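You operate a simulated robot arm through the tools that you are given. There is no shell and no other tool. Be economical: measure what you need, move in short steps, check, and stop when the job is done.

The job below is to be done with a simulated robot arm. You get a single attempt, and the scene is never put back.

Task
Put one of the seals from the top of the deep white table on the top of the wide white table. Take the folded cream cloth and leave it on the blue panel. Take the white cone and put it on the short blue panel. Fetch the teal cone and stand it on the short green panel. Take the test bag on the top of the long table and put it away on the top of the white desk. Take the red box on the top of the patch table and put it away on the top of the side table. Any order will do. Set down upright: white cone, teal cone, red box.

Only the result counts: the job must be done as asked and must still hold three seconds after the hand-in. Knocking over, shifting, dropping, spilling or breaking anything else fails it. Lids that push on must go on centred and level and be pressed home; caps that screw on are set level and turned clockwise until they are tight. Flat cloth is picked up by pressing the open fingertips on it (5 to 10 N) and closing them slowly along it; thin cloth reads only 2 to 8 mm in the jaws.

Robot
A 7-joint arm with a two-finger parallel gripper on a trunk, on a base that drives. Base frame: it is fixed to the floor where the robot stands at the start and does not move with it; the origin is under the middle of the robot, x ahead of it, y to its left, z up; the surface under the hand at the start is at about z = 0.78. Lengths are in m, angles in rad, forces in N, time in s.
With the tool pointing down near the work surface it reaches from about 0.3 to 0.72 m from the robot's upright axis, wherever it stands. Its first joint turns from -2.897 to 2.897 rad. Places, roughly: blue panel [0.5, -0.25, 0.75]; folded cream cloth (13x8x5 cm) [0.6, 0.3, 0.8]; red box [-9, -1, 1]; seal [0.5, 0.25, 0.75]; short blue panel [-1.5, 3.75, 0.75]; short green panel [0, 2, 0.75]; teal cone (6x6x13 cm) [-0.7, 1.8, 0.9]; test bag [-2.75, -0.25, 1]; top of the side table [-4, 3.9, 0.8]; top of the white desk (25x34 cm) [-5.2, -3.44, 0.8]; top of the wide white table [1.1, 2.6, 0.8]; white cone (6x6x12 cm) [-0.7, 1.6, 0.9]. Payload 3.43 kg.
The TCP is the grasp point between the finger pads, 0.034 m short of the fingertips. In the tool frame z runs along the fingers and y along their closing line. Largest opening 0.128 m; finger width 0.024, thickness 0.012; the body of the gripper, 0.048 by 0.13 m, starts 0.096 m behind the TCP.
Orientation is that of the tool frame in the base frame, as a unit quaternion [x, y, z, w]. With the fingers straight down and closing along the base's y, the tool's x points along the base's -x, its y along +y and its z along -z.

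Tools
- The arm moves only by the tool move_arm. Its argument "rows" is a list of rows, each a list of 7 numbers: the turn, a rotation vector about the tool's x, y, z in rad, then the shift along the tool's x, y, z in m, then the opening, from 0 (shut) to 1 (fully open). In form: [[ax, ay, az, x, y, z, claw], ...]. A call has 1 to 8 rows; each row shifts and turns the commanded pose from where the row before left it, along the tool's axes as they then stand. Each row takes 0.2 s and may step no farther than 0.05 m and 0.15 rad from the row before; otherwise, or with a gripper value out of range, the whole call is refused. Where a pose cannot be reached the arm comes as near as it can. A force on the tool above 40 N (or 10 N above the force at the start of the call, whichever is more), or a blocked arm, ends the call early, and 0.2 s more pass. The fingers move at their own pace (about 0.108 m/s each) and stop on an object; they squeeze with about 25 N. The grip force told is the motor's: it shows also when the fingers shut on nothing. Time passes only in rows, and 0.2 s behind the last, so rows that do not move let the fingers close. The reply holds the time, the measured pose of the TCP, the force on the tool along the base axes, the opening and the grip force, in the units named above and with some noise, with the torque about the TCP (base axes, N m) and any sound that the robot's microphone picked up.
- Cameras (640 x 400 px; columns grow to the right, rows downward): "scene" is now at [-0.0149, 0.1187, 1.4772]; the picture's right is [-0.26, -0.96, 0.00], its down [-0.71, 0.19, -0.68] and it looks along [0.65, -0.18, -0.74] (base axes); focal length 270 px, centre (320, 200). "wrist" rides on the gripper at [0.076, -0.011, -0.16] in the tool frame; the picture's right is [0.15, 0.99, 0.00], its down [-0.88, 0.13, -0.46] and it looks along [-0.45, 0.07, 0.89] (tool axes); focal length 234 px, centre (320, 200). There is no depth. A picture from a camera that has moved, and an enlarged one, comes with that camera's place and axes in the base frame and with its lens.
- camera(camera): a new picture of that camera. It takes no simulated time.
- raise_lower(by): slides the trunk up (or, below 0, down) by that many m; the arm and the scene camera ride with it, the base frame stays. It gives what a move gives, with no picture.
- base_move(legs): drives the robot by 1 to 6 legs, each [ahead, left, turn to the left] in m, m and rad, along the robot's own axes; the way and the turn of a leg run together, so that a leg with both is an arc; at most 1.5 m and 3.142 rad a leg. The arm and the cameras ride along, it lands a little off, and it stops where it bumps. It gives what a move gives.
- aim_head(pan, tilt): turns the head with the scene camera to pan (to the left, within 1.501 rad either way) and tilt (down, from -0.506 to 1.204), counted from straight ahead of the robot. It gives what a move gives.
- enlarge(camera, box): a new picture of the part [left, top, right, bottom] of that camera's present view, enlarged. It takes no simulated time.
- finish_job(): hands the job in; it is judged then, once.

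Go step by step. Nothing tells you exact positions but the pictures and the camera data: compare them with the known pose of the tool, close in by small moves and look again before you grip or let go. The budget is 186 turns and 164 pictures, counting those below and the enlarged ones. Unless the task says otherwise, let go and move clear before handing in, and close with one line.

The tools are called after "Call:" as name(argument=value, ...) on one line, values as JSON. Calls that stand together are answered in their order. move_arm: Moves the arm, as the interface text tells. Its arguments: {"type":"object","properties":{"rows":{"type":"array","items":{"type":"array","items":{"type":"number"}}}},"required":["rows"]} The other tools are called the same way: raise_lower (by) slides the trunk up or down; base_move (legs) drives the base; aim_head (pan, tilt) turns the head that bears the scene camera; camera (camera) takes a picture; enlarge (camera, box) takes an enlarged picture of a part of a camera's view; finish_job () hands the job in.

At the start:

```text
time: 0.0
ee_pos: [0.4074, 0.1151, 1.0775]
ee_rot: [0.001, 1.0, 0.0, 0.001]
contact_force: [-0.3, 0.1, 0.1]
moment: [0.01, 0.04, -0.01]
opening: 0.128
gripper_force: 0.1
trunk travel left (down, up): [-0.2, 0.124]
robot x, y, heading: [-0.0, -0.0031, 0.002]
head pan, tilt: [-0.267, 0.826]
```

scene: 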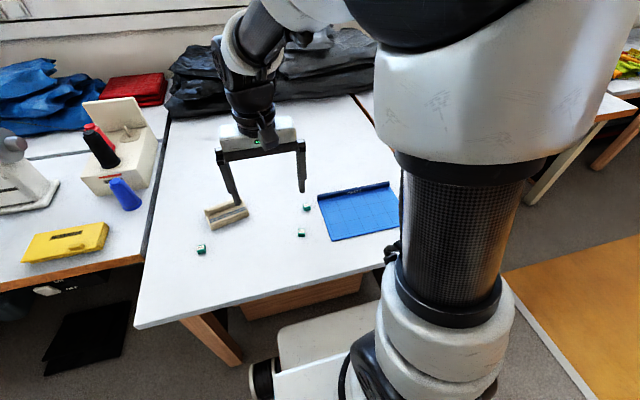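
wrist: 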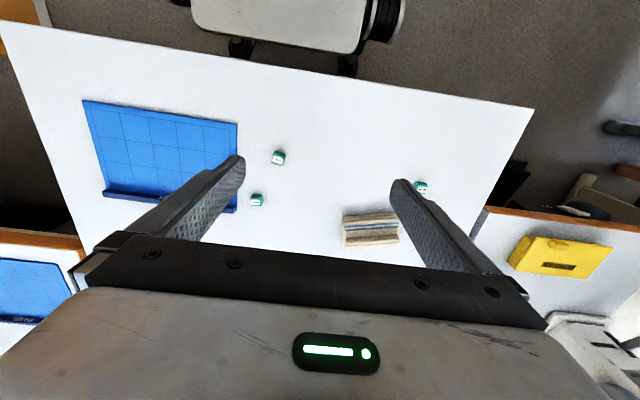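

The cloth sits near (0.60, 0.26) and the blue panel is to the right of it, with three small green seals around. I'll look closer at them before the cloth pick.

Call:
enlarge(camera="wrist", box=[60, 80, 460, 330])

Call:
enlarge(camera="scene", box=[160, 160, 416, 320])

```text
1.60 times, centred on (260, 205) of wrist
camera zoom: at [0.3309, 0.1041, 1.2378], right [-0.15, 0.99, 0.0], down [0.88, 0.13, 0.46], along [0.45, 0.07, -0.89], focal length 375 px, centre (416, 192)
```

zoom: 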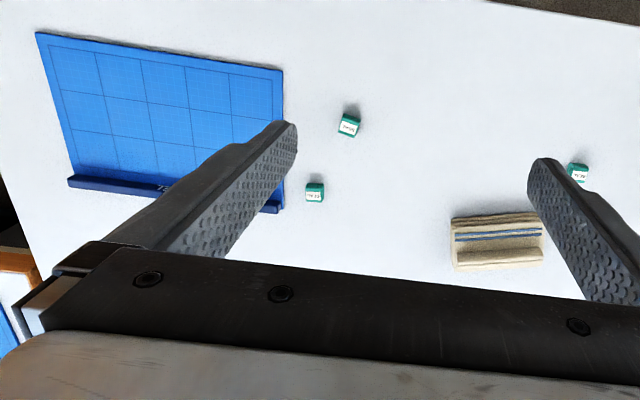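

```text
2.50 times, centred on (288, 240) of scene
camera zoom: at [-0.0149, 0.1187, 1.4772], right [-0.26, -0.96, 0.0], down [-0.71, 0.19, -0.68], along [0.65, -0.18, -0.74], focal length 675 px, centre (400, 100)
```

zoom: 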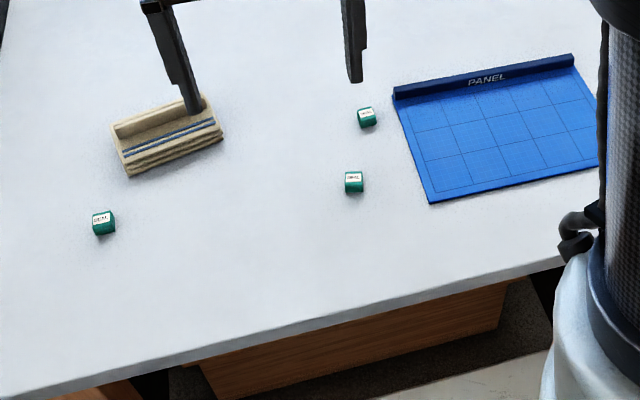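

The cloth is centred at about (0.606, 0.26), with its long axis about 0.27 rad counter-clockwise from y. I'll move over it and turn the hand so the fingers close across the short side.

Call:
move_arm(rows=[[0, 0, 0, -0.0398, 0.029, 0, 1], [0, 0, 0, -0.0398, 0.029, 0, 1], [0, 0, 0, -0.0398, 0.029, 0, 1], [0, 0, 0, -0.0398, 0.029, 0, 1], [0, 0, 0, -0.0398, 0.029, 0, 1], [0, 0, 0.145, 0, 0, 0, 1], [0, 0, 0.145, 0, 0, 0, 1], [0, 0, 0.145, 0, 0, 0, 1]])

Call:
move_arm(rows=[[0, 0, 0.145, 0, 0, 0.03, 1], [0, 0, 0.145, 0, 0, 0.03, 1], [0, 0, 0.145, 0, 0, 0.03, 1], [0, 0, 0.145, 0, 0, 0.03, 1], [0, 0, 0.145, 0, 0, 0, 1], [0, 0, 0.145, 0, 0, 0, 1], [0, 0, 0, 0, 0, 0, 1]])

Call:
camera(camera="wrist")

Call:
camera(camera="scene")

```text
time: 1.8
ee_pos: [0.6056, 0.2612, 1.0775]
ee_rot: [0.218, 0.976, 0.0, 0.001]
contact_force: [0.5, 0.1, 0.6]
moment: [-0.03, -0.01, 0.01]
opening: 0.1279
gripper_force: 0.0
trunk travel left (down, up): [-0.2, 0.124]
robot x, y, heading: [-0.002, 0.0025, 0.0]
head pan, tilt: [-0.267, 0.826]
```

```text
time: 3.4
ee_pos: [0.6064, 0.2603, 0.9579]
ee_rot: [0.608, 0.794, 0.0, 0.0]
contact_force: [-0.4, -0.5, 0.6]
moment: [0.0, -0.01, 0.04]
opening: 0.1281
gripper_force: 0.0
trunk travel left (down, up): [-0.2, 0.124]
robot x, y, heading: [0.0058, 0.0003, 0.002]
head pan, tilt: [-0.267, 0.826]
```

```text
159 pictures are left
camera wrist: at [0.5752, 0.3302, 1.1185], right [0.92, 0.4, 0.0], down [0.36, -0.82, 0.46], along [0.18, -0.42, -0.89], focal length 234 px, centre (320, 200)
```

wrist: 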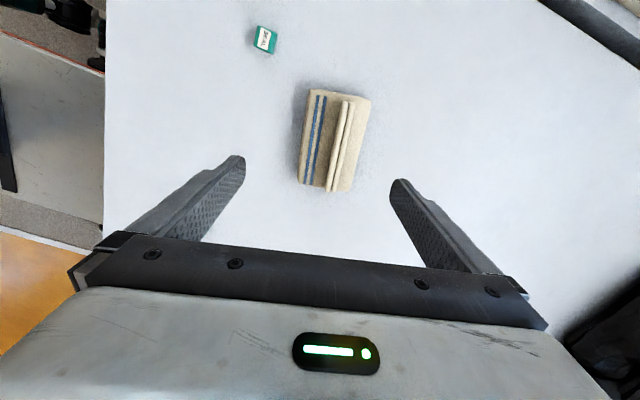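

```text
158 pictures are left
camera scene: at [-0.015, 0.1187, 1.4771], right [-0.26, -0.96, 0.0], down [-0.71, 0.19, -0.68], along [0.65, -0.18, -0.74], focal length 270 px, centre (320, 200)
```

scene: 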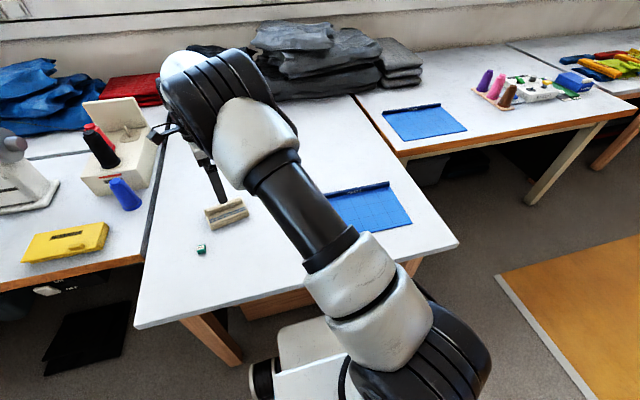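

The fingers line up with the cloth, whose centre is about 1 cm further along the closing line. I'll descend around it.

Call:
move_arm(rows=[[0, 0, 0, 0, 0.008, 0.04, 1], [0, 0, 0, 0, 0, 0.045, 1], [0, 0, 0, 0, 0, 0.035, 1], [0, 0, 0, 0, 0, 0, 1]])

Call:
camera(camera="wrist")

```text
time: 4.4
ee_pos: [0.6147, 0.2621, 0.8392]
ee_rot: [0.607, 0.794, 0.0, 0.0]
contact_force: [-0.8, 0.0, -0.5]
moment: [0.0, -0.04, 0.03]
opening: 0.1276
gripper_force: 0.1
trunk travel left (down, up): [-0.2, 0.124]
robot x, y, heading: [-0.0008, 0.0021, 0.003]
head pan, tilt: [-0.267, 0.826]
```

```text
157 pictures are left
camera wrist: at [0.5833, 0.3326, 0.9992], right [0.92, 0.4, 0.0], down [0.36, -0.82, 0.46], along [0.18, -0.42, -0.89], focal length 234 px, centre (320, 200)
```

wrist: 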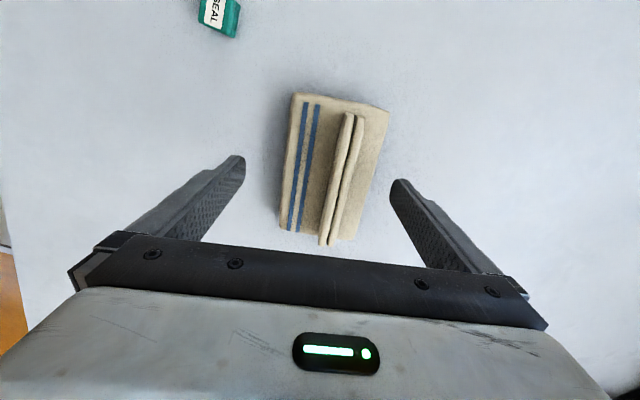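

The cloth is still about 1 cm off along the closing line, so I'll correct that, lower to the table and close.

Call:
move_arm(rows=[[0, 0, 0, 0, 0.011, 0, 1], [0, 0, 0, 0, 0, 0.012, 1], [0, 0, 0, 0, 0, 0.007, 1], [0, 0, 0, 0, 0, 0, 1]])

Call:
camera(camera="wrist")

```text
time: 5.4
ee_pos: [0.6252, 0.2654, 0.8202]
ee_rot: [0.608, 0.794, 0.0, 0.0]
contact_force: [0.1, 0.1, 0.4]
moment: [0.01, -0.02, -0.01]
opening: 0.1282
gripper_force: 0.2
trunk travel left (down, up): [-0.2, 0.124]
robot x, y, heading: [-0.0017, 0.0005, 0.001]
head pan, tilt: [-0.267, 0.826]
```

```text
156 pictures are left
camera wrist: at [0.5935, 0.3348, 0.9798], right [0.92, 0.4, 0.0], down [0.36, -0.82, 0.46], along [0.18, -0.42, -0.89], focal length 234 px, centre (320, 200)
```

wrist: 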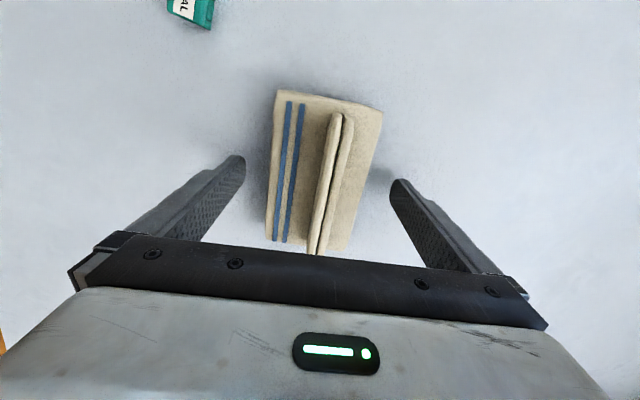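

The cloth is centred between the fingers, so I'll close.

Call:
move_arm(rows=[[0, 0, 0, 0, 0, 0.002, 0.6], [0, 0, 0, 0, 0, 0, 0.3], [0, 0, 0, 0, 0, 0, 0.2], [0, 0, 0, 0, 0, 0, 0.2], [0, 0, 0, 0, 0, 0, 0.2]])

Call:
camera(camera="wrist")

```text
time: 6.6
ee_pos: [0.6241, 0.2647, 0.8177]
ee_rot: [0.607, 0.795, -0.001, 0.0]
contact_force: [1.3, 0.8, 1.0]
moment: [0.03, 0.06, -0.01]
opening: 0.0794
gripper_force: 25.4
trunk travel left (down, up): [-0.2, 0.124]
robot x, y, heading: [0.0003, -0.0016, -0.001]
head pan, tilt: [-0.267, 0.826]
```

```text
155 pictures are left
camera wrist: at [0.5937, 0.3351, 0.9776], right [0.92, 0.4, 0.0], down [0.36, -0.82, 0.46], along [0.18, -0.42, -0.89], focal length 234 px, centre (320, 200)
```

wrist: 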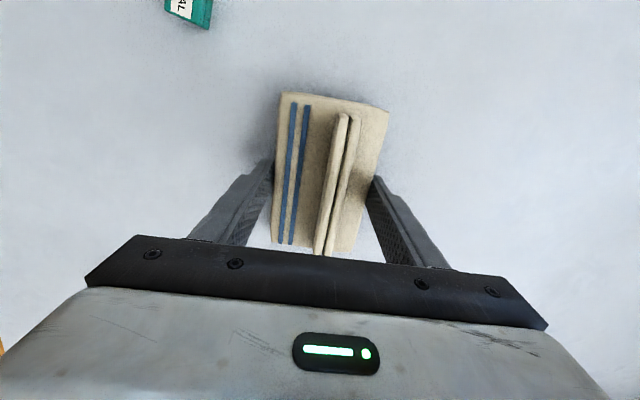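

It is gripped. I'll lift, turn it square with the panel and carry it over.

Call:
move_arm(rows=[[0, 0, 0, 0, 0, -0.05, 0.2], [0, 0, 0, 0, 0, -0.05, 0.2], [0, 0, 0.13, 0, 0, 0, 0.2], [0, 0, 0.13, 0, 0, 0, 0.2], [0, 0, 0, -0.0445, -0.0124, 0, 0.2], [0, 0, 0, -0.0445, -0.0124, 0, 0.2], [0, 0, 0, -0.0445, -0.0124, 0, 0.2], [0, 0, 0, -0.0445, -0.0124, 0, 0.2]])

Call:
move_arm(rows=[[0, 0, 0, -0.0445, -0.0124, 0, 0.2], [0, 0, 0, -0.0445, -0.0124, 0, 0.2], [0, 0, 0, -0.0445, -0.0124, 0, 0.2], [0, 0, 0, -0.0445, -0.0124, 0, 0.2], [0, 0, 0, -0.0445, -0.0124, 0, 0.2], [0, 0, 0, -0.0445, -0.0124, 0, 0.2], [0, 0, 0, 0, 0, 0, 0.2]])

Call:
camera(camera="wrist")

Call:
camera(camera="scene")

```text
time: 8.4
ee_pos: [0.5764, 0.0892, 0.9155]
ee_rot: [0.705, 0.709, 0.0, 0.0]
contact_force: [-0.5, 0.5, -1.0]
moment: [-0.03, 0.04, -0.06]
opening: 0.0792
gripper_force: 24.7
trunk travel left (down, up): [-0.2, 0.124]
robot x, y, heading: [-0.0001, 0.0014, 0.0]
head pan, tilt: [-0.267, 0.826]
```

```text
time: 10.0
ee_pos: [0.5045, -0.1801, 0.9174]
ee_rot: [0.706, 0.709, 0.0, 0.0]
contact_force: [-0.5, 0.4, -0.2]
moment: [0.01, 0.04, 0.0]
opening: 0.0793
gripper_force: 24.8
trunk travel left (down, up): [-0.2, 0.124]
robot x, y, heading: [-0.0018, -0.0009, 0.002]
head pan, tilt: [-0.267, 0.826]
```

```text
154 pictures are left
camera wrist: at [0.4922, -0.1062, 1.0768], right [0.99, 0.15, 0.0], down [0.14, -0.88, 0.46], along [0.07, -0.45, -0.89], focal length 234 px, centre (320, 200)
```

wrist: 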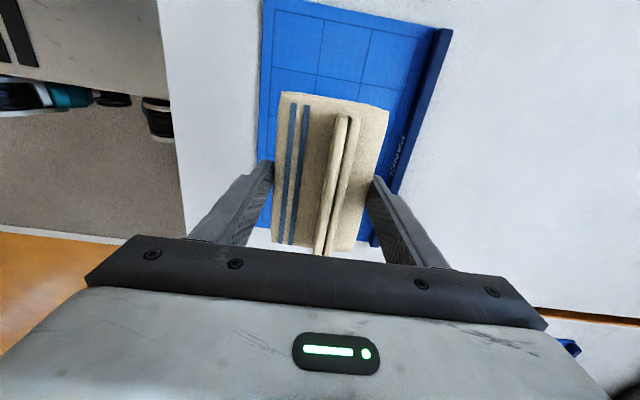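

```text
153 pictures are left
camera scene: at [-0.0149, 0.1185, 1.4772], right [-0.26, -0.96, 0.0], down [-0.71, 0.19, -0.68], along [0.65, -0.18, -0.74], focal length 270 px, centre (320, 200)
```

scene: 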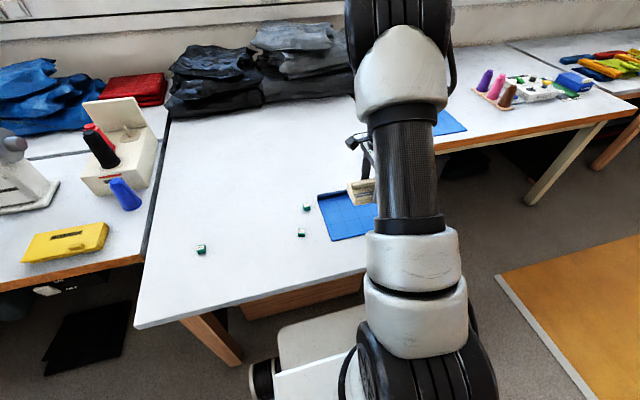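

The cloth hangs squarely over the middle of the panel, clear of its lip. I'll lower it.

Call:
move_arm(rows=[[0, 0, 0, 0, 0, 0.04, 0.2], [0, 0, 0, 0, 0, 0.035, 0.2], [0, 0, 0, 0, 0, 0.012, 0.2], [0, 0, 0, 0, 0, 0.003, 0.2], [0, 0, 0, 0, 0, 0, 0.2]])

Call:
camera(camera="wrist")

```text
time: 11.2
ee_pos: [0.5013, -0.1804, 0.8272]
ee_rot: [0.705, 0.709, 0.0, 0.001]
contact_force: [0.7, -0.3, -0.7]
moment: [-0.02, 0.02, -0.02]
opening: 0.079
gripper_force: 24.9
trunk travel left (down, up): [-0.2, 0.124]
robot x, y, heading: [-0.0036, 0.0008, -0.001]
head pan, tilt: [-0.267, 0.826]
```

```text
152 pictures are left
camera wrist: at [0.4911, -0.1057, 0.9866], right [0.99, 0.15, 0.0], down [0.14, -0.88, 0.46], along [0.07, -0.45, -0.89], focal length 234 px, centre (320, 200)
```

wrist: 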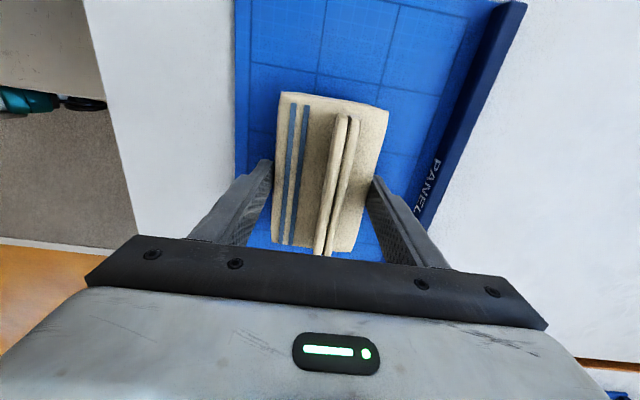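

No contact yet, so I'll keep lowering in small steps.

Call:
move_arm(rows=[[0, 0, 0, 0, 0, 0.002, 0.2], [0, 0, 0, 0, 0, 0.002, 0.2], [0, 0, 0, 0, 0, 0.001, 0.2], [0, 0, 0, 0, 0, 0, 0.2]])

```text
time: 12.2
ee_pos: [0.5039, -0.1808, 0.8231]
ee_rot: [0.705, 0.709, 0.001, 0.0]
contact_force: [-1.2, -0.6, 7.7]
moment: [0.05, 0.14, -0.06]
opening: 0.0789
gripper_force: 25.0
trunk travel left (down, up): [-0.2, 0.124]
robot x, y, heading: [-0.0009, 0.0029, 0.008]
head pan, tilt: [-0.267, 0.826]
```

Contact at 7.7 N. I'll open a little, then retreat upward.

Call:
move_arm(rows=[[0, 0, 0, 0, 0, 0, 0.75], [0, 0, 0, 0, 0, 0, 0.9], [0, 0, 0, 0, 0, 0, 0.9], [0, 0, 0, 0, 0, -0.03, 0.9], [0, 0, 0, 0, 0, -0.05, 0.9], [0, 0, 0, 0, 0, -0.05, 0.9], [0, 0, 0, 0, 0, -0.05, 0.9]])

Call:
camera(camera="wrist")

```text
time: 13.8
ee_pos: [0.5031, -0.1791, 1.0028]
ee_rot: [0.706, 0.709, 0.001, 0.0]
contact_force: [-0.6, 0.1, -0.3]
moment: [0.0, 0.0, -0.01]
opening: 0.1152
gripper_force: 0.1
trunk travel left (down, up): [-0.2, 0.124]
robot x, y, heading: [-0.0024, -0.0007, -0.005]
head pan, tilt: [-0.267, 0.826]
```

```text
151 pictures are left
camera wrist: at [0.4921, -0.104, 1.1625], right [0.99, 0.15, 0.0], down [0.14, -0.88, 0.46], along [0.07, -0.45, -0.89], focal length 234 px, centre (320, 200)
```

wrist: 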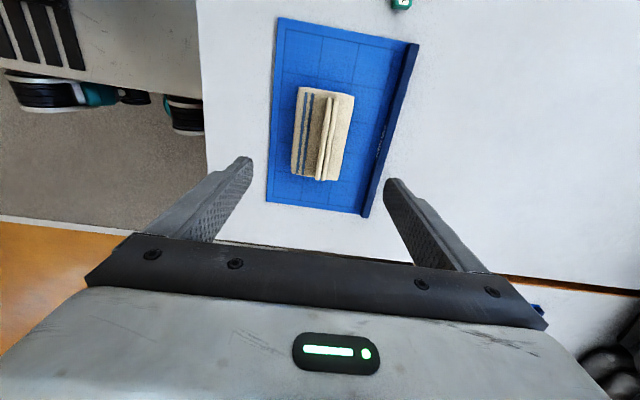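

The cloth rests on the blue panel. Next is the seal near (0.478, 0.044), so I'll move over it and look.

Call:
move_arm(rows=[[0, 0, 0, 0.045, -0.005, 0, 0.9], [0, 0, 0, 0.045, -0.005, 0, 0.9], [0, 0, 0, 0.045, -0.005, 0, 0.6], [0, 0, 0, 0.045, -0.005, 0, 0.6], [0, 0, 0, 0.043, -0.005, 0, 0.6], [0, 0, 0, 0, 0, 0.04, 0.6], [0, 0, 0, 0, 0, 0.04, 0.6], [0, 0, 0, 0, 0, 0, 0.6]])

Call:
camera(camera="wrist")

```text
time: 15.6
ee_pos: [0.4784, 0.0436, 0.924]
ee_rot: [0.705, 0.709, 0.0, 0.0]
contact_force: [-0.9, 0.1, 0.5]
moment: [0.02, 0.02, 0.0]
opening: 0.0768
gripper_force: 0.1
trunk travel left (down, up): [-0.2, 0.124]
robot x, y, heading: [-0.0009, 0.0024, -0.001]
head pan, tilt: [-0.267, 0.826]
```

```text
150 pictures are left
camera wrist: at [0.4648, 0.1181, 1.0829], right [0.99, 0.15, 0.0], down [0.13, -0.88, 0.46], along [0.07, -0.45, -0.89], focal length 234 px, centre (320, 200)
```

wrist: 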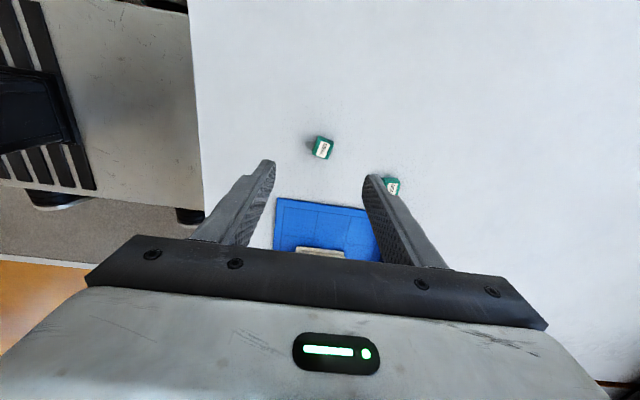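

Call:
enlarge(camera="wrist", box=[270, 110, 430, 210])

```text
4.00 times, centred on (350, 160) of wrist
camera zoom: at [0.4648, 0.1181, 1.0829], right [0.99, 0.15, 0.0], down [0.13, -0.88, 0.46], along [0.07, -0.45, -0.89], focal length 937 px, centre (200, 360)
```

zoom: 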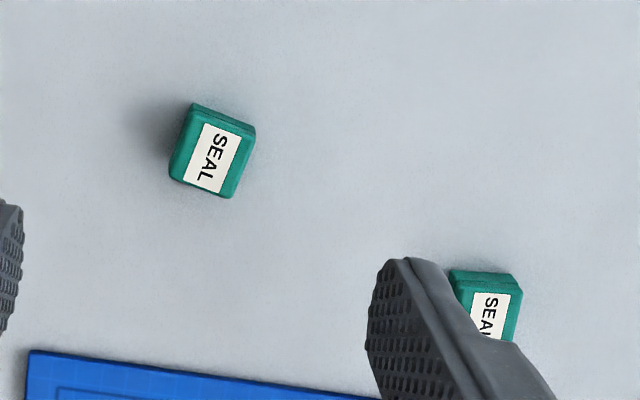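

The seal is a 2 cm cube at about (0.4815, 0.045), turned roughly 0.18 rad. I'll align and descend.

Call:
move_arm(rows=[[0, 0, 0.1, 0.001, 0.003, 0, 0.6], [0, 0, 0.08, 0, 0, 0.04, 0.5], [0, 0, 0, 0, 0, 0.03, 0.5], [0, 0, 0, 0, 0, 0.02, 0.5], [0, 0, 0, 0, 0, 0, 0.5]])

Call:
camera(camera="wrist")

```text
time: 16.8
ee_pos: [0.4803, 0.0428, 0.8316]
ee_rot: [0.766, 0.642, 0.0, 0.001]
contact_force: [0.2, -0.4, -0.6]
moment: [-0.04, 0.01, -0.02]
opening: 0.0642
gripper_force: 0.1
trunk travel left (down, up): [-0.2, 0.124]
robot x, y, heading: [0.0014, -0.0007, 0.001]
head pan, tilt: [-0.267, 0.826]
```

```text
148 pictures are left
camera wrist: at [0.4817, 0.1187, 0.9918], right [1.0, -0.03, 0.0], down [-0.03, -0.89, 0.46], along [-0.01, -0.46, -0.89], focal length 234 px, centre (320, 200)
```

wrist: 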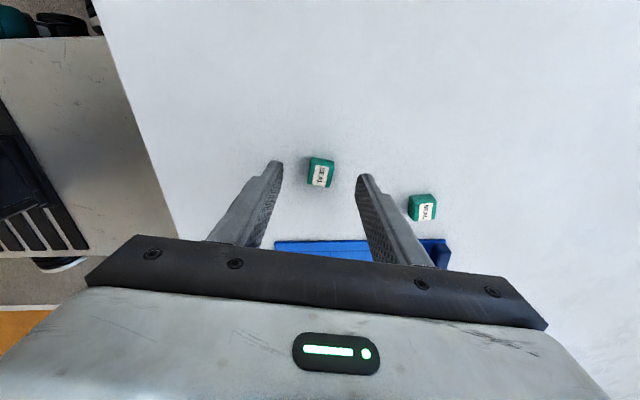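

The seal is centred between the fingers. I'll lower and close.

Call:
move_arm(rows=[[0, 0, 0, 0, 0, 0.01, 0.5], [0, 0, 0, 0, 0, 0.005, 0.5], [0, 0, 0, 0, 0, 0, 0.3], [0, 0, 0, 0, 0, 0, 0.05], [0, 0, 0, 0, 0, 0, 0.05], [0, 0, 0, 0, 0, 0, 0.05]])

Call:
camera(camera="wrist")

```text
time: 18.2
ee_pos: [0.4799, 0.0442, 0.8169]
ee_rot: [0.766, 0.643, 0.0, -0.001]
contact_force: [-1.0, 0.8, 0.2]
moment: [0.01, -0.01, 0.01]
opening: 0.0208
gripper_force: 25.3
trunk travel left (down, up): [-0.2, 0.124]
robot x, y, heading: [0.0005, -0.0032, -0.001]
head pan, tilt: [-0.267, 0.826]
```

```text
147 pictures are left
camera wrist: at [0.4815, 0.1194, 0.9765], right [1.0, -0.03, 0.0], down [-0.02, -0.89, 0.46], along [-0.01, -0.46, -0.89], focal length 234 px, centre (320, 200)
```

wrist: 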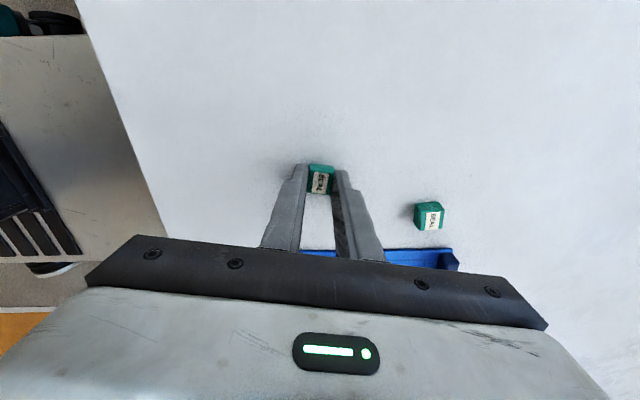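

The seal is held. I'll lift it and look around to the left for the wide white table and the route.

Call:
move_arm(rows=[[0, 0, 0, 0, 0, -0.05, 0.05], [0, 0, 0, 0, 0, -0.05, 0.05], [0, 0, 0, 0, 0, -0.05, 0.05], [0, 0, 0, 0, 0, -0.05, 0.05], [0, 0, 0, 0, 0, -0.05, 0.05], [0, 0, 0, 0, 0, 0, 0.05]])

Call:
aim_head(pan=0.8, tilt=0.5)

Call:
camera(camera="scene")

Call:
aim_head(pan=1.5, tilt=0.5)

Call:
camera(camera="scene")

```text
time: 19.6
ee_pos: [0.4794, 0.0427, 1.0679]
ee_rot: [0.765, 0.644, 0.0, 0.0]
contact_force: [-0.5, -0.1, 0.4]
moment: [0.02, 0.0, 0.03]
opening: 0.021
gripper_force: 25.4
trunk travel left (down, up): [-0.2, 0.124]
robot x, y, heading: [-0.0057, 0.0018, -0.002]
head pan, tilt: [-0.267, 0.826]
```

```text
time: 20.9
ee_pos: [0.4777, 0.0425, 1.0653]
ee_rot: [0.766, 0.643, 0.0, 0.0]
contact_force: [0.9, 0.6, -0.4]
moment: [-0.01, -0.01, 0.01]
opening: 0.0209
gripper_force: 24.8
trunk travel left (down, up): [-0.2, 0.124]
robot x, y, heading: [0.0018, -0.0004, 0.003]
head pan, tilt: [0.799, 0.499]
```

```text
146 pictures are left
camera scene: at [-0.028, 0.2049, 1.5052], right [0.72, -0.7, 0.0], down [-0.33, -0.34, -0.88], along [0.61, 0.63, -0.48], focal length 270 px, centre (320, 200)
```

scene: 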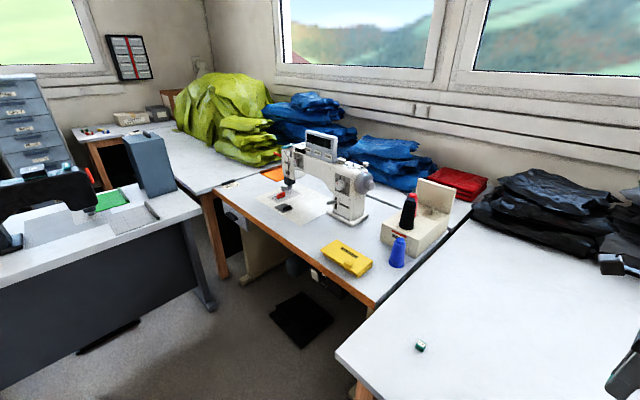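

```text
time: 22.0
ee_pos: [0.4786, 0.0436, 1.0649]
ee_rot: [0.766, 0.643, 0.0, 0.0]
contact_force: [-0.3, 0.6, -0.6]
moment: [-0.01, 0.01, -0.04]
opening: 0.0209
gripper_force: 24.9
trunk travel left (down, up): [-0.2, 0.124]
robot x, y, heading: [0.0012, 0.0003, 0.007]
head pan, tilt: [1.499, 0.499]
```

```text
145 pictures are left
camera scene: at [-0.0849, 0.2304, 1.5053], right [1.0, -0.07, 0.0], down [-0.03, -0.48, -0.88], along [0.06, 0.88, -0.48], focal length 270 px, centre (320, 200)
```

scene: 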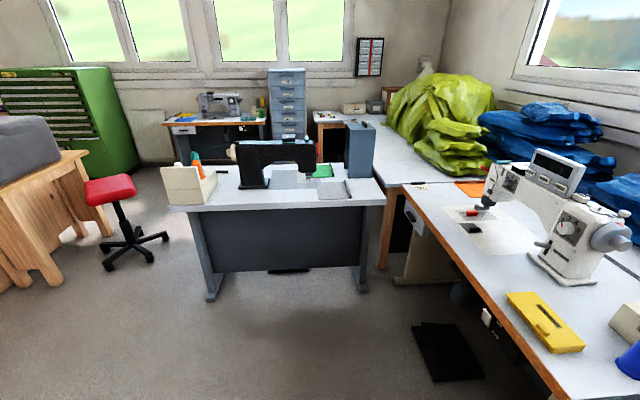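

I can see the grey sewing desk ahead-left with cones and the green panel, and the wide white table beyond it. I need to judge the base's footprint and the gaps before driving, so I'll look down and further round.

Call:
aim_head(pan=1.5, tilt=1.2)

Call:
camera(camera="scene")

Call:
aim_head(pan=-1.5, tilt=0.5)

Call:
camera(camera="scene")

```text
time: 23.1
ee_pos: [0.4791, 0.0431, 1.0657]
ee_rot: [0.766, 0.643, 0.0, 0.0]
contact_force: [0.2, -0.5, -0.3]
moment: [0.03, 0.03, 0.0]
opening: 0.0207
gripper_force: 24.6
trunk travel left (down, up): [-0.2, 0.124]
robot x, y, heading: [0.0005, -0.0, -0.003]
head pan, tilt: [1.499, 1.201]
```

```text
144 pictures are left
camera scene: at [-0.0875, 0.1955, 1.4516], right [1.0, -0.07, 0.0], down [-0.07, -0.93, -0.36], along [0.03, 0.36, -0.93], focal length 270 px, centre (320, 200)
```

scene: 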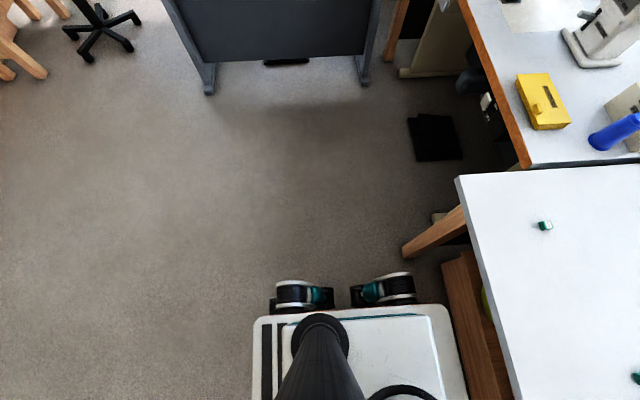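

```text
time: 25.6
ee_pos: [0.4785, 0.0433, 1.0655]
ee_rot: [0.766, 0.643, 0.001, 0.0]
contact_force: [-0.1, -0.5, -0.2]
moment: [-0.02, -0.05, 0.0]
opening: 0.021
gripper_force: 25.4
trunk travel left (down, up): [-0.2, 0.124]
robot x, y, heading: [-0.0, -0.0001, -0.001]
head pan, tilt: [-1.499, 0.499]
```

```text
143 pictures are left
camera scene: at [-0.0849, 0.049, 1.5053], right [-1.0, -0.07, 0.0], down [-0.03, 0.48, -0.88], along [0.06, -0.88, -0.48], focal length 270 px, centre (320, 200)
```

scene: 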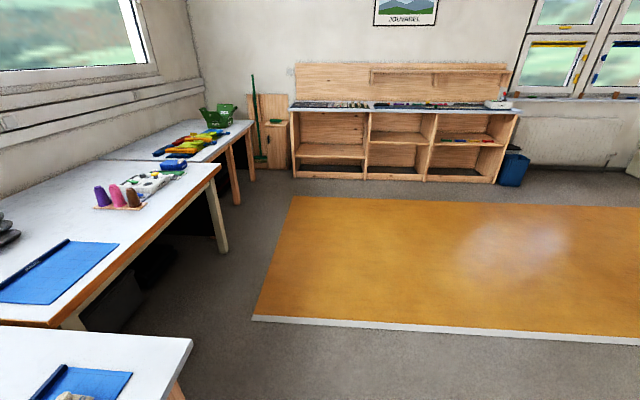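

The base is about 0.7 by 0.66 m and slides slightly under tables; the way round the west end of the desk by the red stool looks tight. I'll back off, turn to face the desk and survey the rest of the room.

Call:
base_move(legs=[[-0.6, 0, 0], [0, 0, 1.571]])

Call:
aim_head(pan=0.0, tilt=0.45)

Call:
camera(camera="scene")

Call:
aim_head(pan=1.0, tilt=0.45)

Call:
camera(camera="scene")

Call:
aim_head(pan=1.5, tilt=0.45)

Call:
camera(camera="scene")

```text
time: 33.0
ee_pos: [-0.6407, 0.48, 1.066]
ee_rot: [0.086, 0.996, 0.0, 0.0]
contact_force: [0.0, -0.2, 0.2]
moment: [0.01, 0.0, -0.01]
opening: 0.0205
gripper_force: 24.6
trunk travel left (down, up): [-0.2, 0.124]
robot x, y, heading: [-0.5972, -0.0014, 1.574]
head pan, tilt: [-1.499, 0.499]
```

```text
time: 34.6
ee_pos: [-0.6406, 0.4797, 1.0659]
ee_rot: [0.085, 0.996, 0.0, 0.0]
contact_force: [-0.3, 0.3, -0.6]
moment: [0.01, -0.02, 0.04]
opening: 0.0207
gripper_force: 24.9
trunk travel left (down, up): [-0.2, 0.124]
robot x, y, heading: [-0.5974, -0.0002, 1.574]
head pan, tilt: [0.0, 0.45]
```

```text
142 pictures are left
camera scene: at [-0.7376, 0.0025, 1.5097], right [1.0, 0.0, 0.0], down [0.0, -0.44, -0.9], along [0.0, 0.9, -0.44], focal length 270 px, centre (320, 200)
```

scene: 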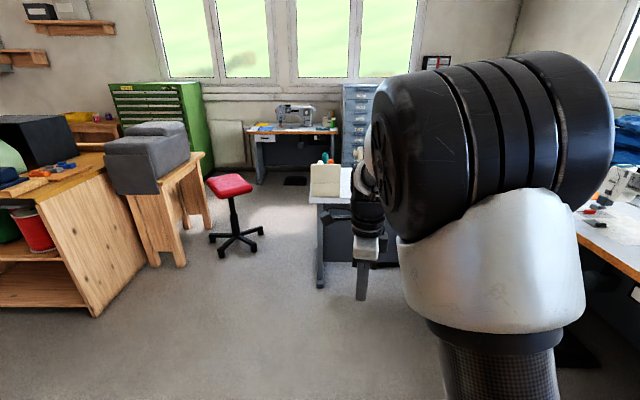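

```text
time: 35.8
ee_pos: [-0.6416, 0.4794, 1.0652]
ee_rot: [0.086, 0.996, 0.0, 0.0]
contact_force: [0.5, 0.1, -0.5]
moment: [0.02, -0.01, 0.02]
opening: 0.0208
gripper_force: 24.8
trunk travel left (down, up): [-0.2, 0.124]
robot x, y, heading: [-0.5961, 0.0016, 1.578]
head pan, tilt: [1.0, 0.45]
```

```text
141 pictures are left
camera scene: at [-0.8149, -0.04, 1.5097], right [0.54, 0.84, 0.0], down [0.37, -0.23, -0.9], along [-0.76, 0.48, -0.44], focal length 270 px, centre (320, 200)
```

scene: 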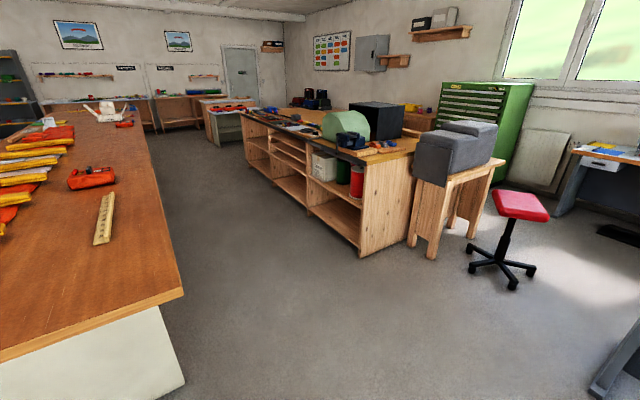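

```text
time: 36.8
ee_pos: [-0.6397, 0.4802, 1.0657]
ee_rot: [0.085, 0.996, 0.0, 0.0]
contact_force: [0.1, -0.2, -0.8]
moment: [-0.01, -0.01, 0.0]
opening: 0.0207
gripper_force: 25.3
trunk travel left (down, up): [-0.2, 0.124]
robot x, y, heading: [-0.5955, 0.0007, 1.574]
head pan, tilt: [1.499, 0.45]
```

```text
140 pictures are left
camera scene: at [-0.8291, -0.0831, 1.5097], right [0.07, 1.0, 0.0], down [0.43, -0.03, -0.9], along [-0.9, 0.06, -0.44], focal length 270 px, centre (320, 200)
```

scene: 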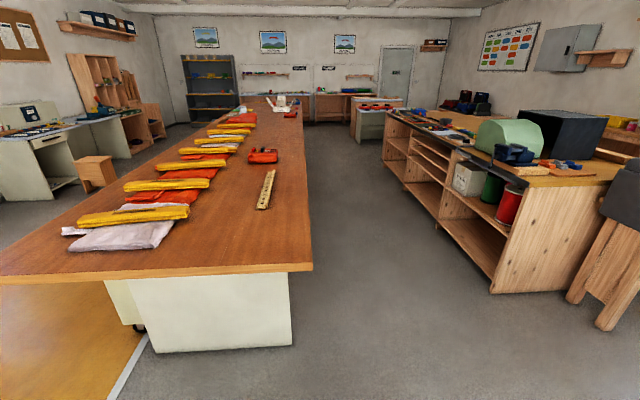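

The red bag near the yellow ruler is the test bag. To get north I have to pass between the red stool and the desk, so I'll drive closer and measure that gap.

Call:
base_move(legs=[[0, 0.5, 0], [0.7, 0, 0]])

Call:
aim_head(pan=0.0, tilt=0.75)

Call:
camera(camera="scene")

Call:
camera(camera="wrist")

```text
time: 45.4
ee_pos: [-1.1357, 1.1568, 1.0664]
ee_rot: [0.088, 0.996, 0.0, 0.0]
contact_force: [0.7, 0.4, -0.5]
moment: [-0.01, -0.01, 0.01]
opening: 0.0209
gripper_force: 25.2
trunk travel left (down, up): [-0.2, 0.124]
robot x, y, heading: [-1.0933, 0.6734, 1.571]
head pan, tilt: [1.499, 0.45]
```

```text
time: 47.0
ee_pos: [-1.1366, 1.1567, 1.0655]
ee_rot: [0.087, 0.996, 0.0, 0.0]
contact_force: [0.8, -0.1, 0.9]
moment: [-0.01, -0.02, -0.01]
opening: 0.0206
gripper_force: 24.7
trunk travel left (down, up): [-0.2, 0.124]
robot x, y, heading: [-1.0937, 0.675, 1.563]
head pan, tilt: [0.0, 0.75]
```

```text
139 pictures are left
camera scene: at [-1.2354, 0.6705, 1.4833], right [1.0, 0.0, 0.0], down [0.0, -0.68, -0.73], along [0.0, 0.73, -0.68], focal length 270 px, centre (320, 200)
```

scene: 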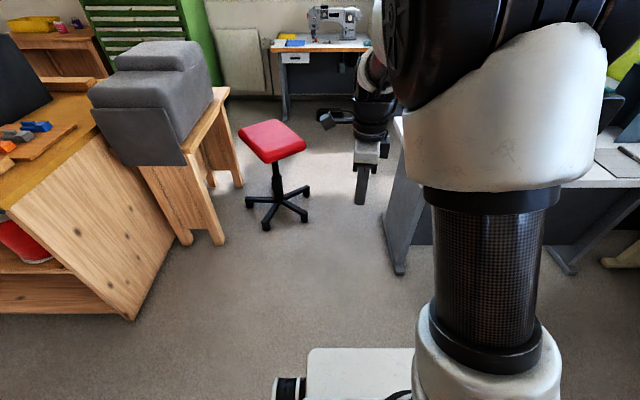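

```text
138 pictures are left
camera wrist: at [-1.213, 1.158, 1.2255], right [0.03, 1.0, 0.0], down [0.89, -0.03, 0.46], along [0.46, -0.01, -0.89], focal length 234 px, centre (320, 200)
```

wrist: 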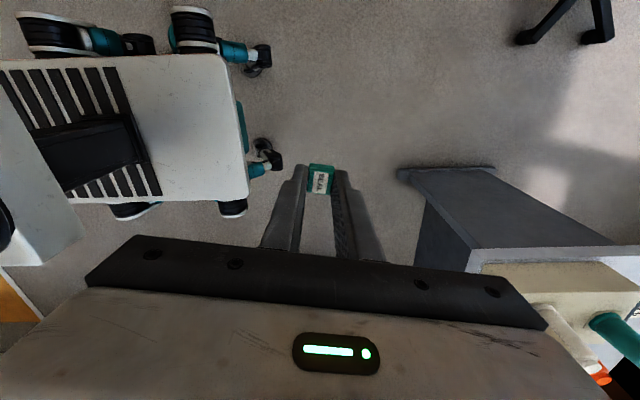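

The stool gap is about 0.58 m, narrower than I can safely pass. I'll go west along the aisle between the long table and the shelf and look for a way round the shelf's far end to the north side.

Call:
base_move(legs=[[0, 0, 1.571], [1.5, 0, 0], [1.3, 0, 0]])

Call:
aim_head(pan=-0.5, tilt=0.4)

Call:
camera(camera="scene")

Call:
aim_head(pan=0.6, tilt=0.4)

Call:
camera(camera="scene")

```text
time: 64.6
ee_pos: [-4.3931, 0.6046, 1.0658]
ee_rot: [-0.652, 0.758, 0.0, 0.0]
contact_force: [-0.7, 0.0, 1.4]
moment: [-0.02, 0.02, 0.03]
opening: 0.0209
gripper_force: 25.0
trunk travel left (down, up): [-0.2, 0.124]
robot x, y, heading: [-3.9179, 0.6585, -3.118]
head pan, tilt: [0.0, 0.75]
```

```text
time: 65.5
ee_pos: [-4.3919, 0.6042, 1.0651]
ee_rot: [-0.651, 0.759, 0.0, 0.001]
contact_force: [-0.3, 0.5, 0.7]
moment: [0.01, 0.04, 0.01]
opening: 0.021
gripper_force: 25.4
trunk travel left (down, up): [-0.2, 0.124]
robot x, y, heading: [-3.9187, 0.6605, -3.123]
head pan, tilt: [-0.499, 0.4]
```

```text
137 pictures are left
camera scene: at [-3.906, 0.5617, 1.5144], right [0.46, 0.89, 0.0], down [0.35, -0.18, -0.92], along [-0.82, 0.42, -0.39], focal length 270 px, centre (320, 200)
```

scene: 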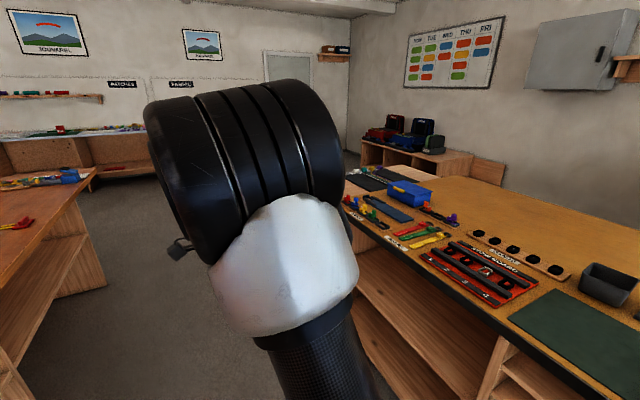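

```text
time: 66.8
ee_pos: [-4.3922, 0.6048, 1.0655]
ee_rot: [-0.651, 0.759, -0.001, 0.0]
contact_force: [-0.6, -0.1, -0.2]
moment: [0.03, -0.03, 0.01]
opening: 0.0208
gripper_force: 24.8
trunk travel left (down, up): [-0.2, 0.124]
robot x, y, heading: [-3.9146, 0.655, -3.117]
head pan, tilt: [0.6, 0.4]
```

```text
136 pictures are left
camera scene: at [-3.8992, 0.4653, 1.5144], right [-0.58, 0.81, 0.0], down [0.32, 0.23, -0.92], along [-0.75, -0.54, -0.39], focal length 270 px, centre (320, 200)
```

scene: 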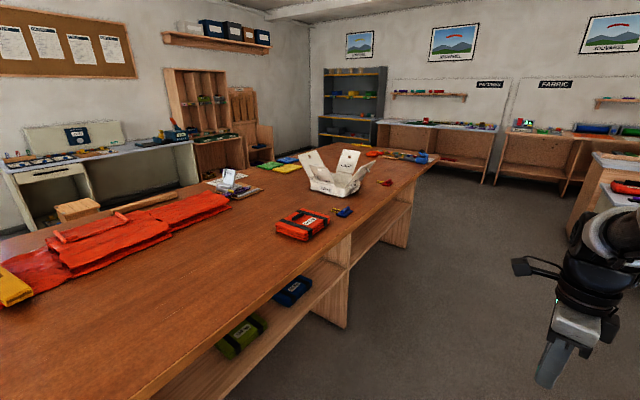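

The shelf ends near x = -5.07 and the next table starts about x = -7, so there should be an opening northward. I'll drive on and look that way.

Call:
base_move(legs=[[1.0, 0.05, 0], [1.0, 0, -0.02], [0, 0, -1.571]])

Call:
aim_head(pan=0.4, tilt=0.45)

Call:
camera(camera="scene")

Call:
aim_head(pan=-0.9, tilt=0.45)

Call:
camera(camera="scene")

```text
time: 80.7
ee_pos: [-5.955, 1.0038, 1.0662]
ee_rot: [0.067, 0.998, 0.0, 0.0]
contact_force: [-0.3, 1.1, 0.4]
moment: [0.03, -0.03, -0.01]
opening: 0.0208
gripper_force: 25.1
trunk travel left (down, up): [-0.2, 0.124]
robot x, y, heading: [-5.8951, 0.5268, 1.614]
head pan, tilt: [0.6, 0.4]
```

```text
time: 81.4
ee_pos: [-5.955, 1.0035, 1.066]
ee_rot: [0.067, 0.998, 0.001, 0.0]
contact_force: [0.4, 0.1, -1.0]
moment: [0.0, 0.05, -0.01]
opening: 0.0211
gripper_force: 25.3
trunk travel left (down, up): [-0.2, 0.124]
robot x, y, heading: [-5.8902, 0.5268, 1.612]
head pan, tilt: [0.4, 0.45]
```

```text
135 pictures are left
camera scene: at [-6.07, 0.5141, 1.5097], right [0.9, 0.43, 0.0], down [0.19, -0.39, -0.9], along [-0.38, 0.81, -0.44], focal length 270 px, centre (320, 200)
```

scene: 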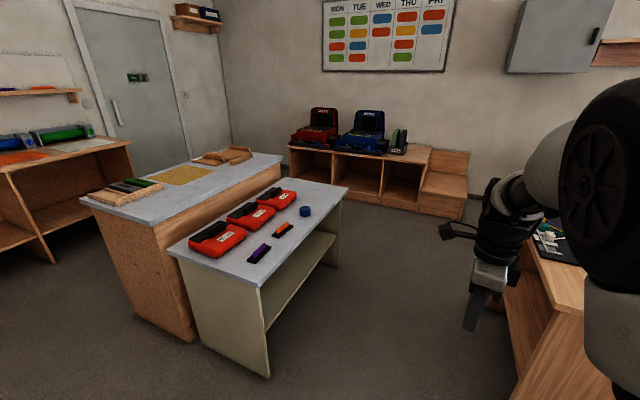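

```text
time: 82.9
ee_pos: [-5.9556, 1.0028, 1.0655]
ee_rot: [0.066, 0.998, 0.0, 0.0]
contact_force: [0.6, 0.1, -0.3]
moment: [0.04, 0.01, -0.01]
opening: 0.0207
gripper_force: 24.8
trunk travel left (down, up): [-0.2, 0.124]
robot x, y, heading: [-5.8904, 0.5277, 1.611]
head pan, tilt: [-0.901, 0.45]
```

```text
134 pictures are left
camera scene: at [-5.9611, 0.491, 1.5097], right [0.65, -0.76, 0.0], down [-0.33, -0.28, -0.9], along [0.68, 0.59, -0.44], focal length 270 px, centre (320, 200)
```

scene: 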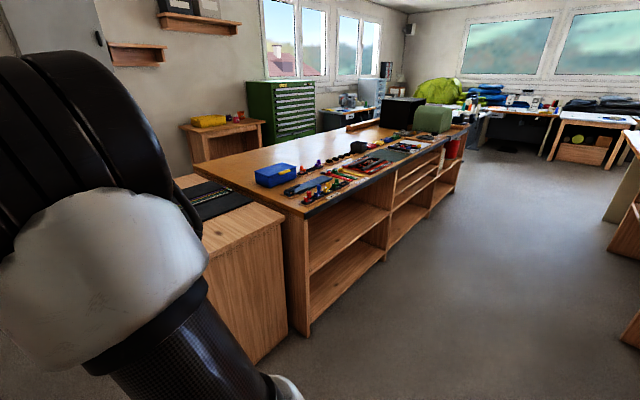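

There's a gap of about 0.9 m between the small white table with red cases and the cabinet. I'll line up at x ≈ -6.14 and verify before passing.

Call:
base_move(legs=[[0, 0.26, -0.041], [0.25, 0, 0]])

Call:
aim_head(pan=0.0, tilt=0.8)

Call:
camera(camera="scene")

Call:
camera(camera="wrist")

```text
time: 87.4
ee_pos: [-6.1961, 1.2512, 1.0664]
ee_rot: [0.086, 0.996, 0.0, 0.001]
contact_force: [0.2, -0.7, -0.5]
moment: [0.0, 0.02, 0.01]
opening: 0.021
gripper_force: 24.7
trunk travel left (down, up): [-0.2, 0.124]
robot x, y, heading: [-6.1521, 0.7692, 1.573]
head pan, tilt: [-0.901, 0.45]
```

```text
time: 88.6
ee_pos: [-6.1957, 1.2515, 1.0659]
ee_rot: [0.086, 0.996, 0.0, 0.0]
contact_force: [0.4, 0.2, 0.5]
moment: [-0.02, 0.0, 0.01]
opening: 0.021
gripper_force: 25.2
trunk travel left (down, up): [-0.2, 0.124]
robot x, y, heading: [-6.1504, 0.7716, 1.573]
head pan, tilt: [0.0, 0.799]
```

```text
133 pictures are left
camera scene: at [-6.2939, 0.7626, 1.4793], right [1.0, 0.0, 0.0], down [0.0, -0.72, -0.7], along [0.0, 0.7, -0.72], focal length 270 px, centre (320, 200)
```

scene: 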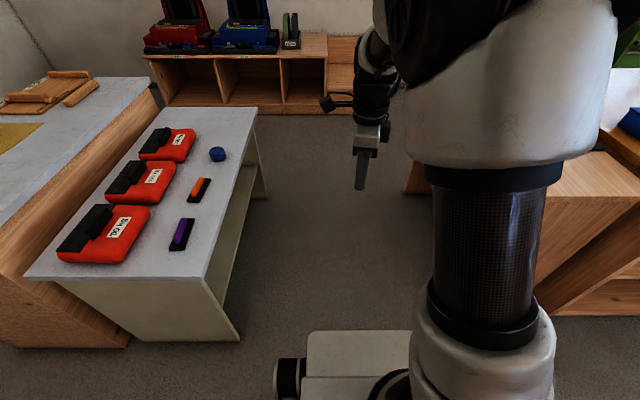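

```text
132 pictures are left
camera wrist: at [-6.2729, 1.2523, 1.2255], right [0.03, 1.0, 0.0], down [0.89, -0.02, 0.46], along [0.46, -0.01, -0.89], focal length 234 px, centre (320, 200)
```

wrist: 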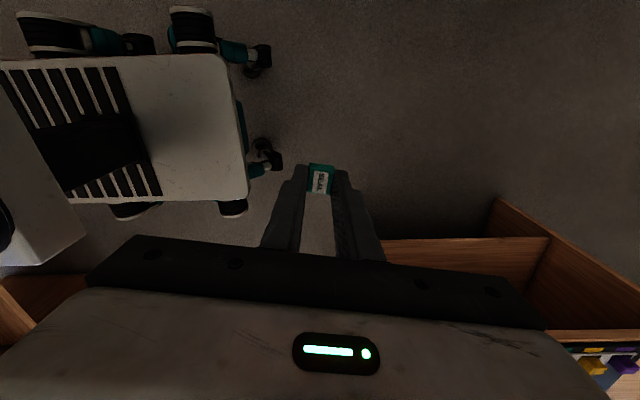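

The gap is clear on both sides, so I'll drive north through it, turn east and look.

Call:
base_move(legs=[[1.2, 0, 0], [0.95, 0, 0], [0, 0, -1.571]])

Call:
aim_head(pan=0.25, tilt=0.55)

Call:
camera(camera="scene")

Call:
aim_head(pan=-0.7, tilt=0.55)

Call:
camera(camera="scene")

```text
time: 103.0
ee_pos: [-5.6526, 2.958, 1.0657]
ee_rot: [0.763, 0.647, 0.0, 0.0]
contact_force: [0.2, 0.8, 0.4]
moment: [-0.02, 0.02, -0.02]
opening: 0.0208
gripper_force: 25.6
trunk travel left (down, up): [-0.2, 0.124]
robot x, y, heading: [-6.1295, 2.9087, 0.01]
head pan, tilt: [0.0, 0.799]
```

```text
time: 103.8
ee_pos: [-5.6539, 2.958, 1.0664]
ee_rot: [0.762, 0.647, -0.001, 0.0]
contact_force: [-0.3, 0.2, 0.0]
moment: [0.0, 0.02, 0.02]
opening: 0.0207
gripper_force: 24.7
trunk travel left (down, up): [-0.2, 0.124]
robot x, y, heading: [-6.1365, 2.9069, 0.013]
head pan, tilt: [0.25, 0.55]
```

```text
131 pictures are left
camera scene: at [-6.1376, 3.0709, 1.5006], right [0.26, -0.97, 0.0], down [-0.51, -0.13, -0.85], along [0.82, 0.22, -0.52], focal length 270 px, centre (320, 200)
```

scene: 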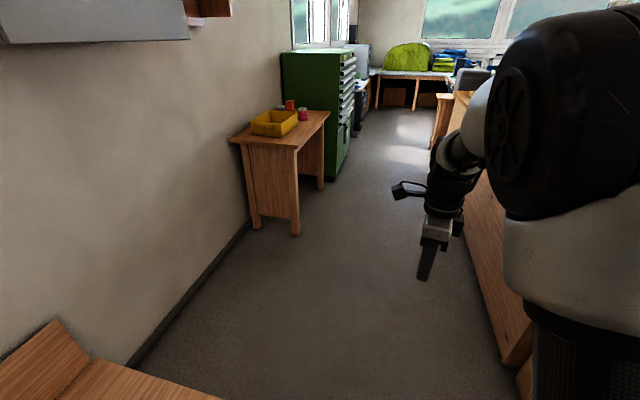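

```text
time: 105.0
ee_pos: [-5.6526, 2.9565, 1.0651]
ee_rot: [0.763, 0.647, 0.0, -0.001]
contact_force: [-0.1, -0.6, 0.0]
moment: [0.02, -0.01, 0.01]
opening: 0.0209
gripper_force: 25.1
trunk travel left (down, up): [-0.2, 0.124]
robot x, y, heading: [-6.133, 2.9063, 0.013]
head pan, tilt: [-0.7, 0.55]
```

```text
130 pictures are left
camera scene: at [-6.1551, 2.9908, 1.5007], right [-0.64, -0.77, 0.0], down [-0.4, 0.33, -0.85], along [0.66, -0.54, -0.52], focal length 270 px, centre (320, 200)
```

scene: 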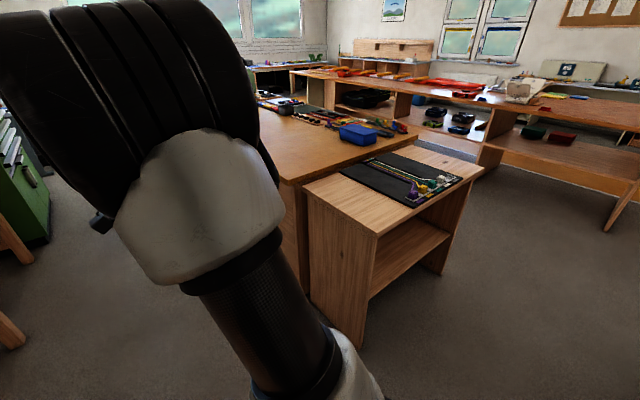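

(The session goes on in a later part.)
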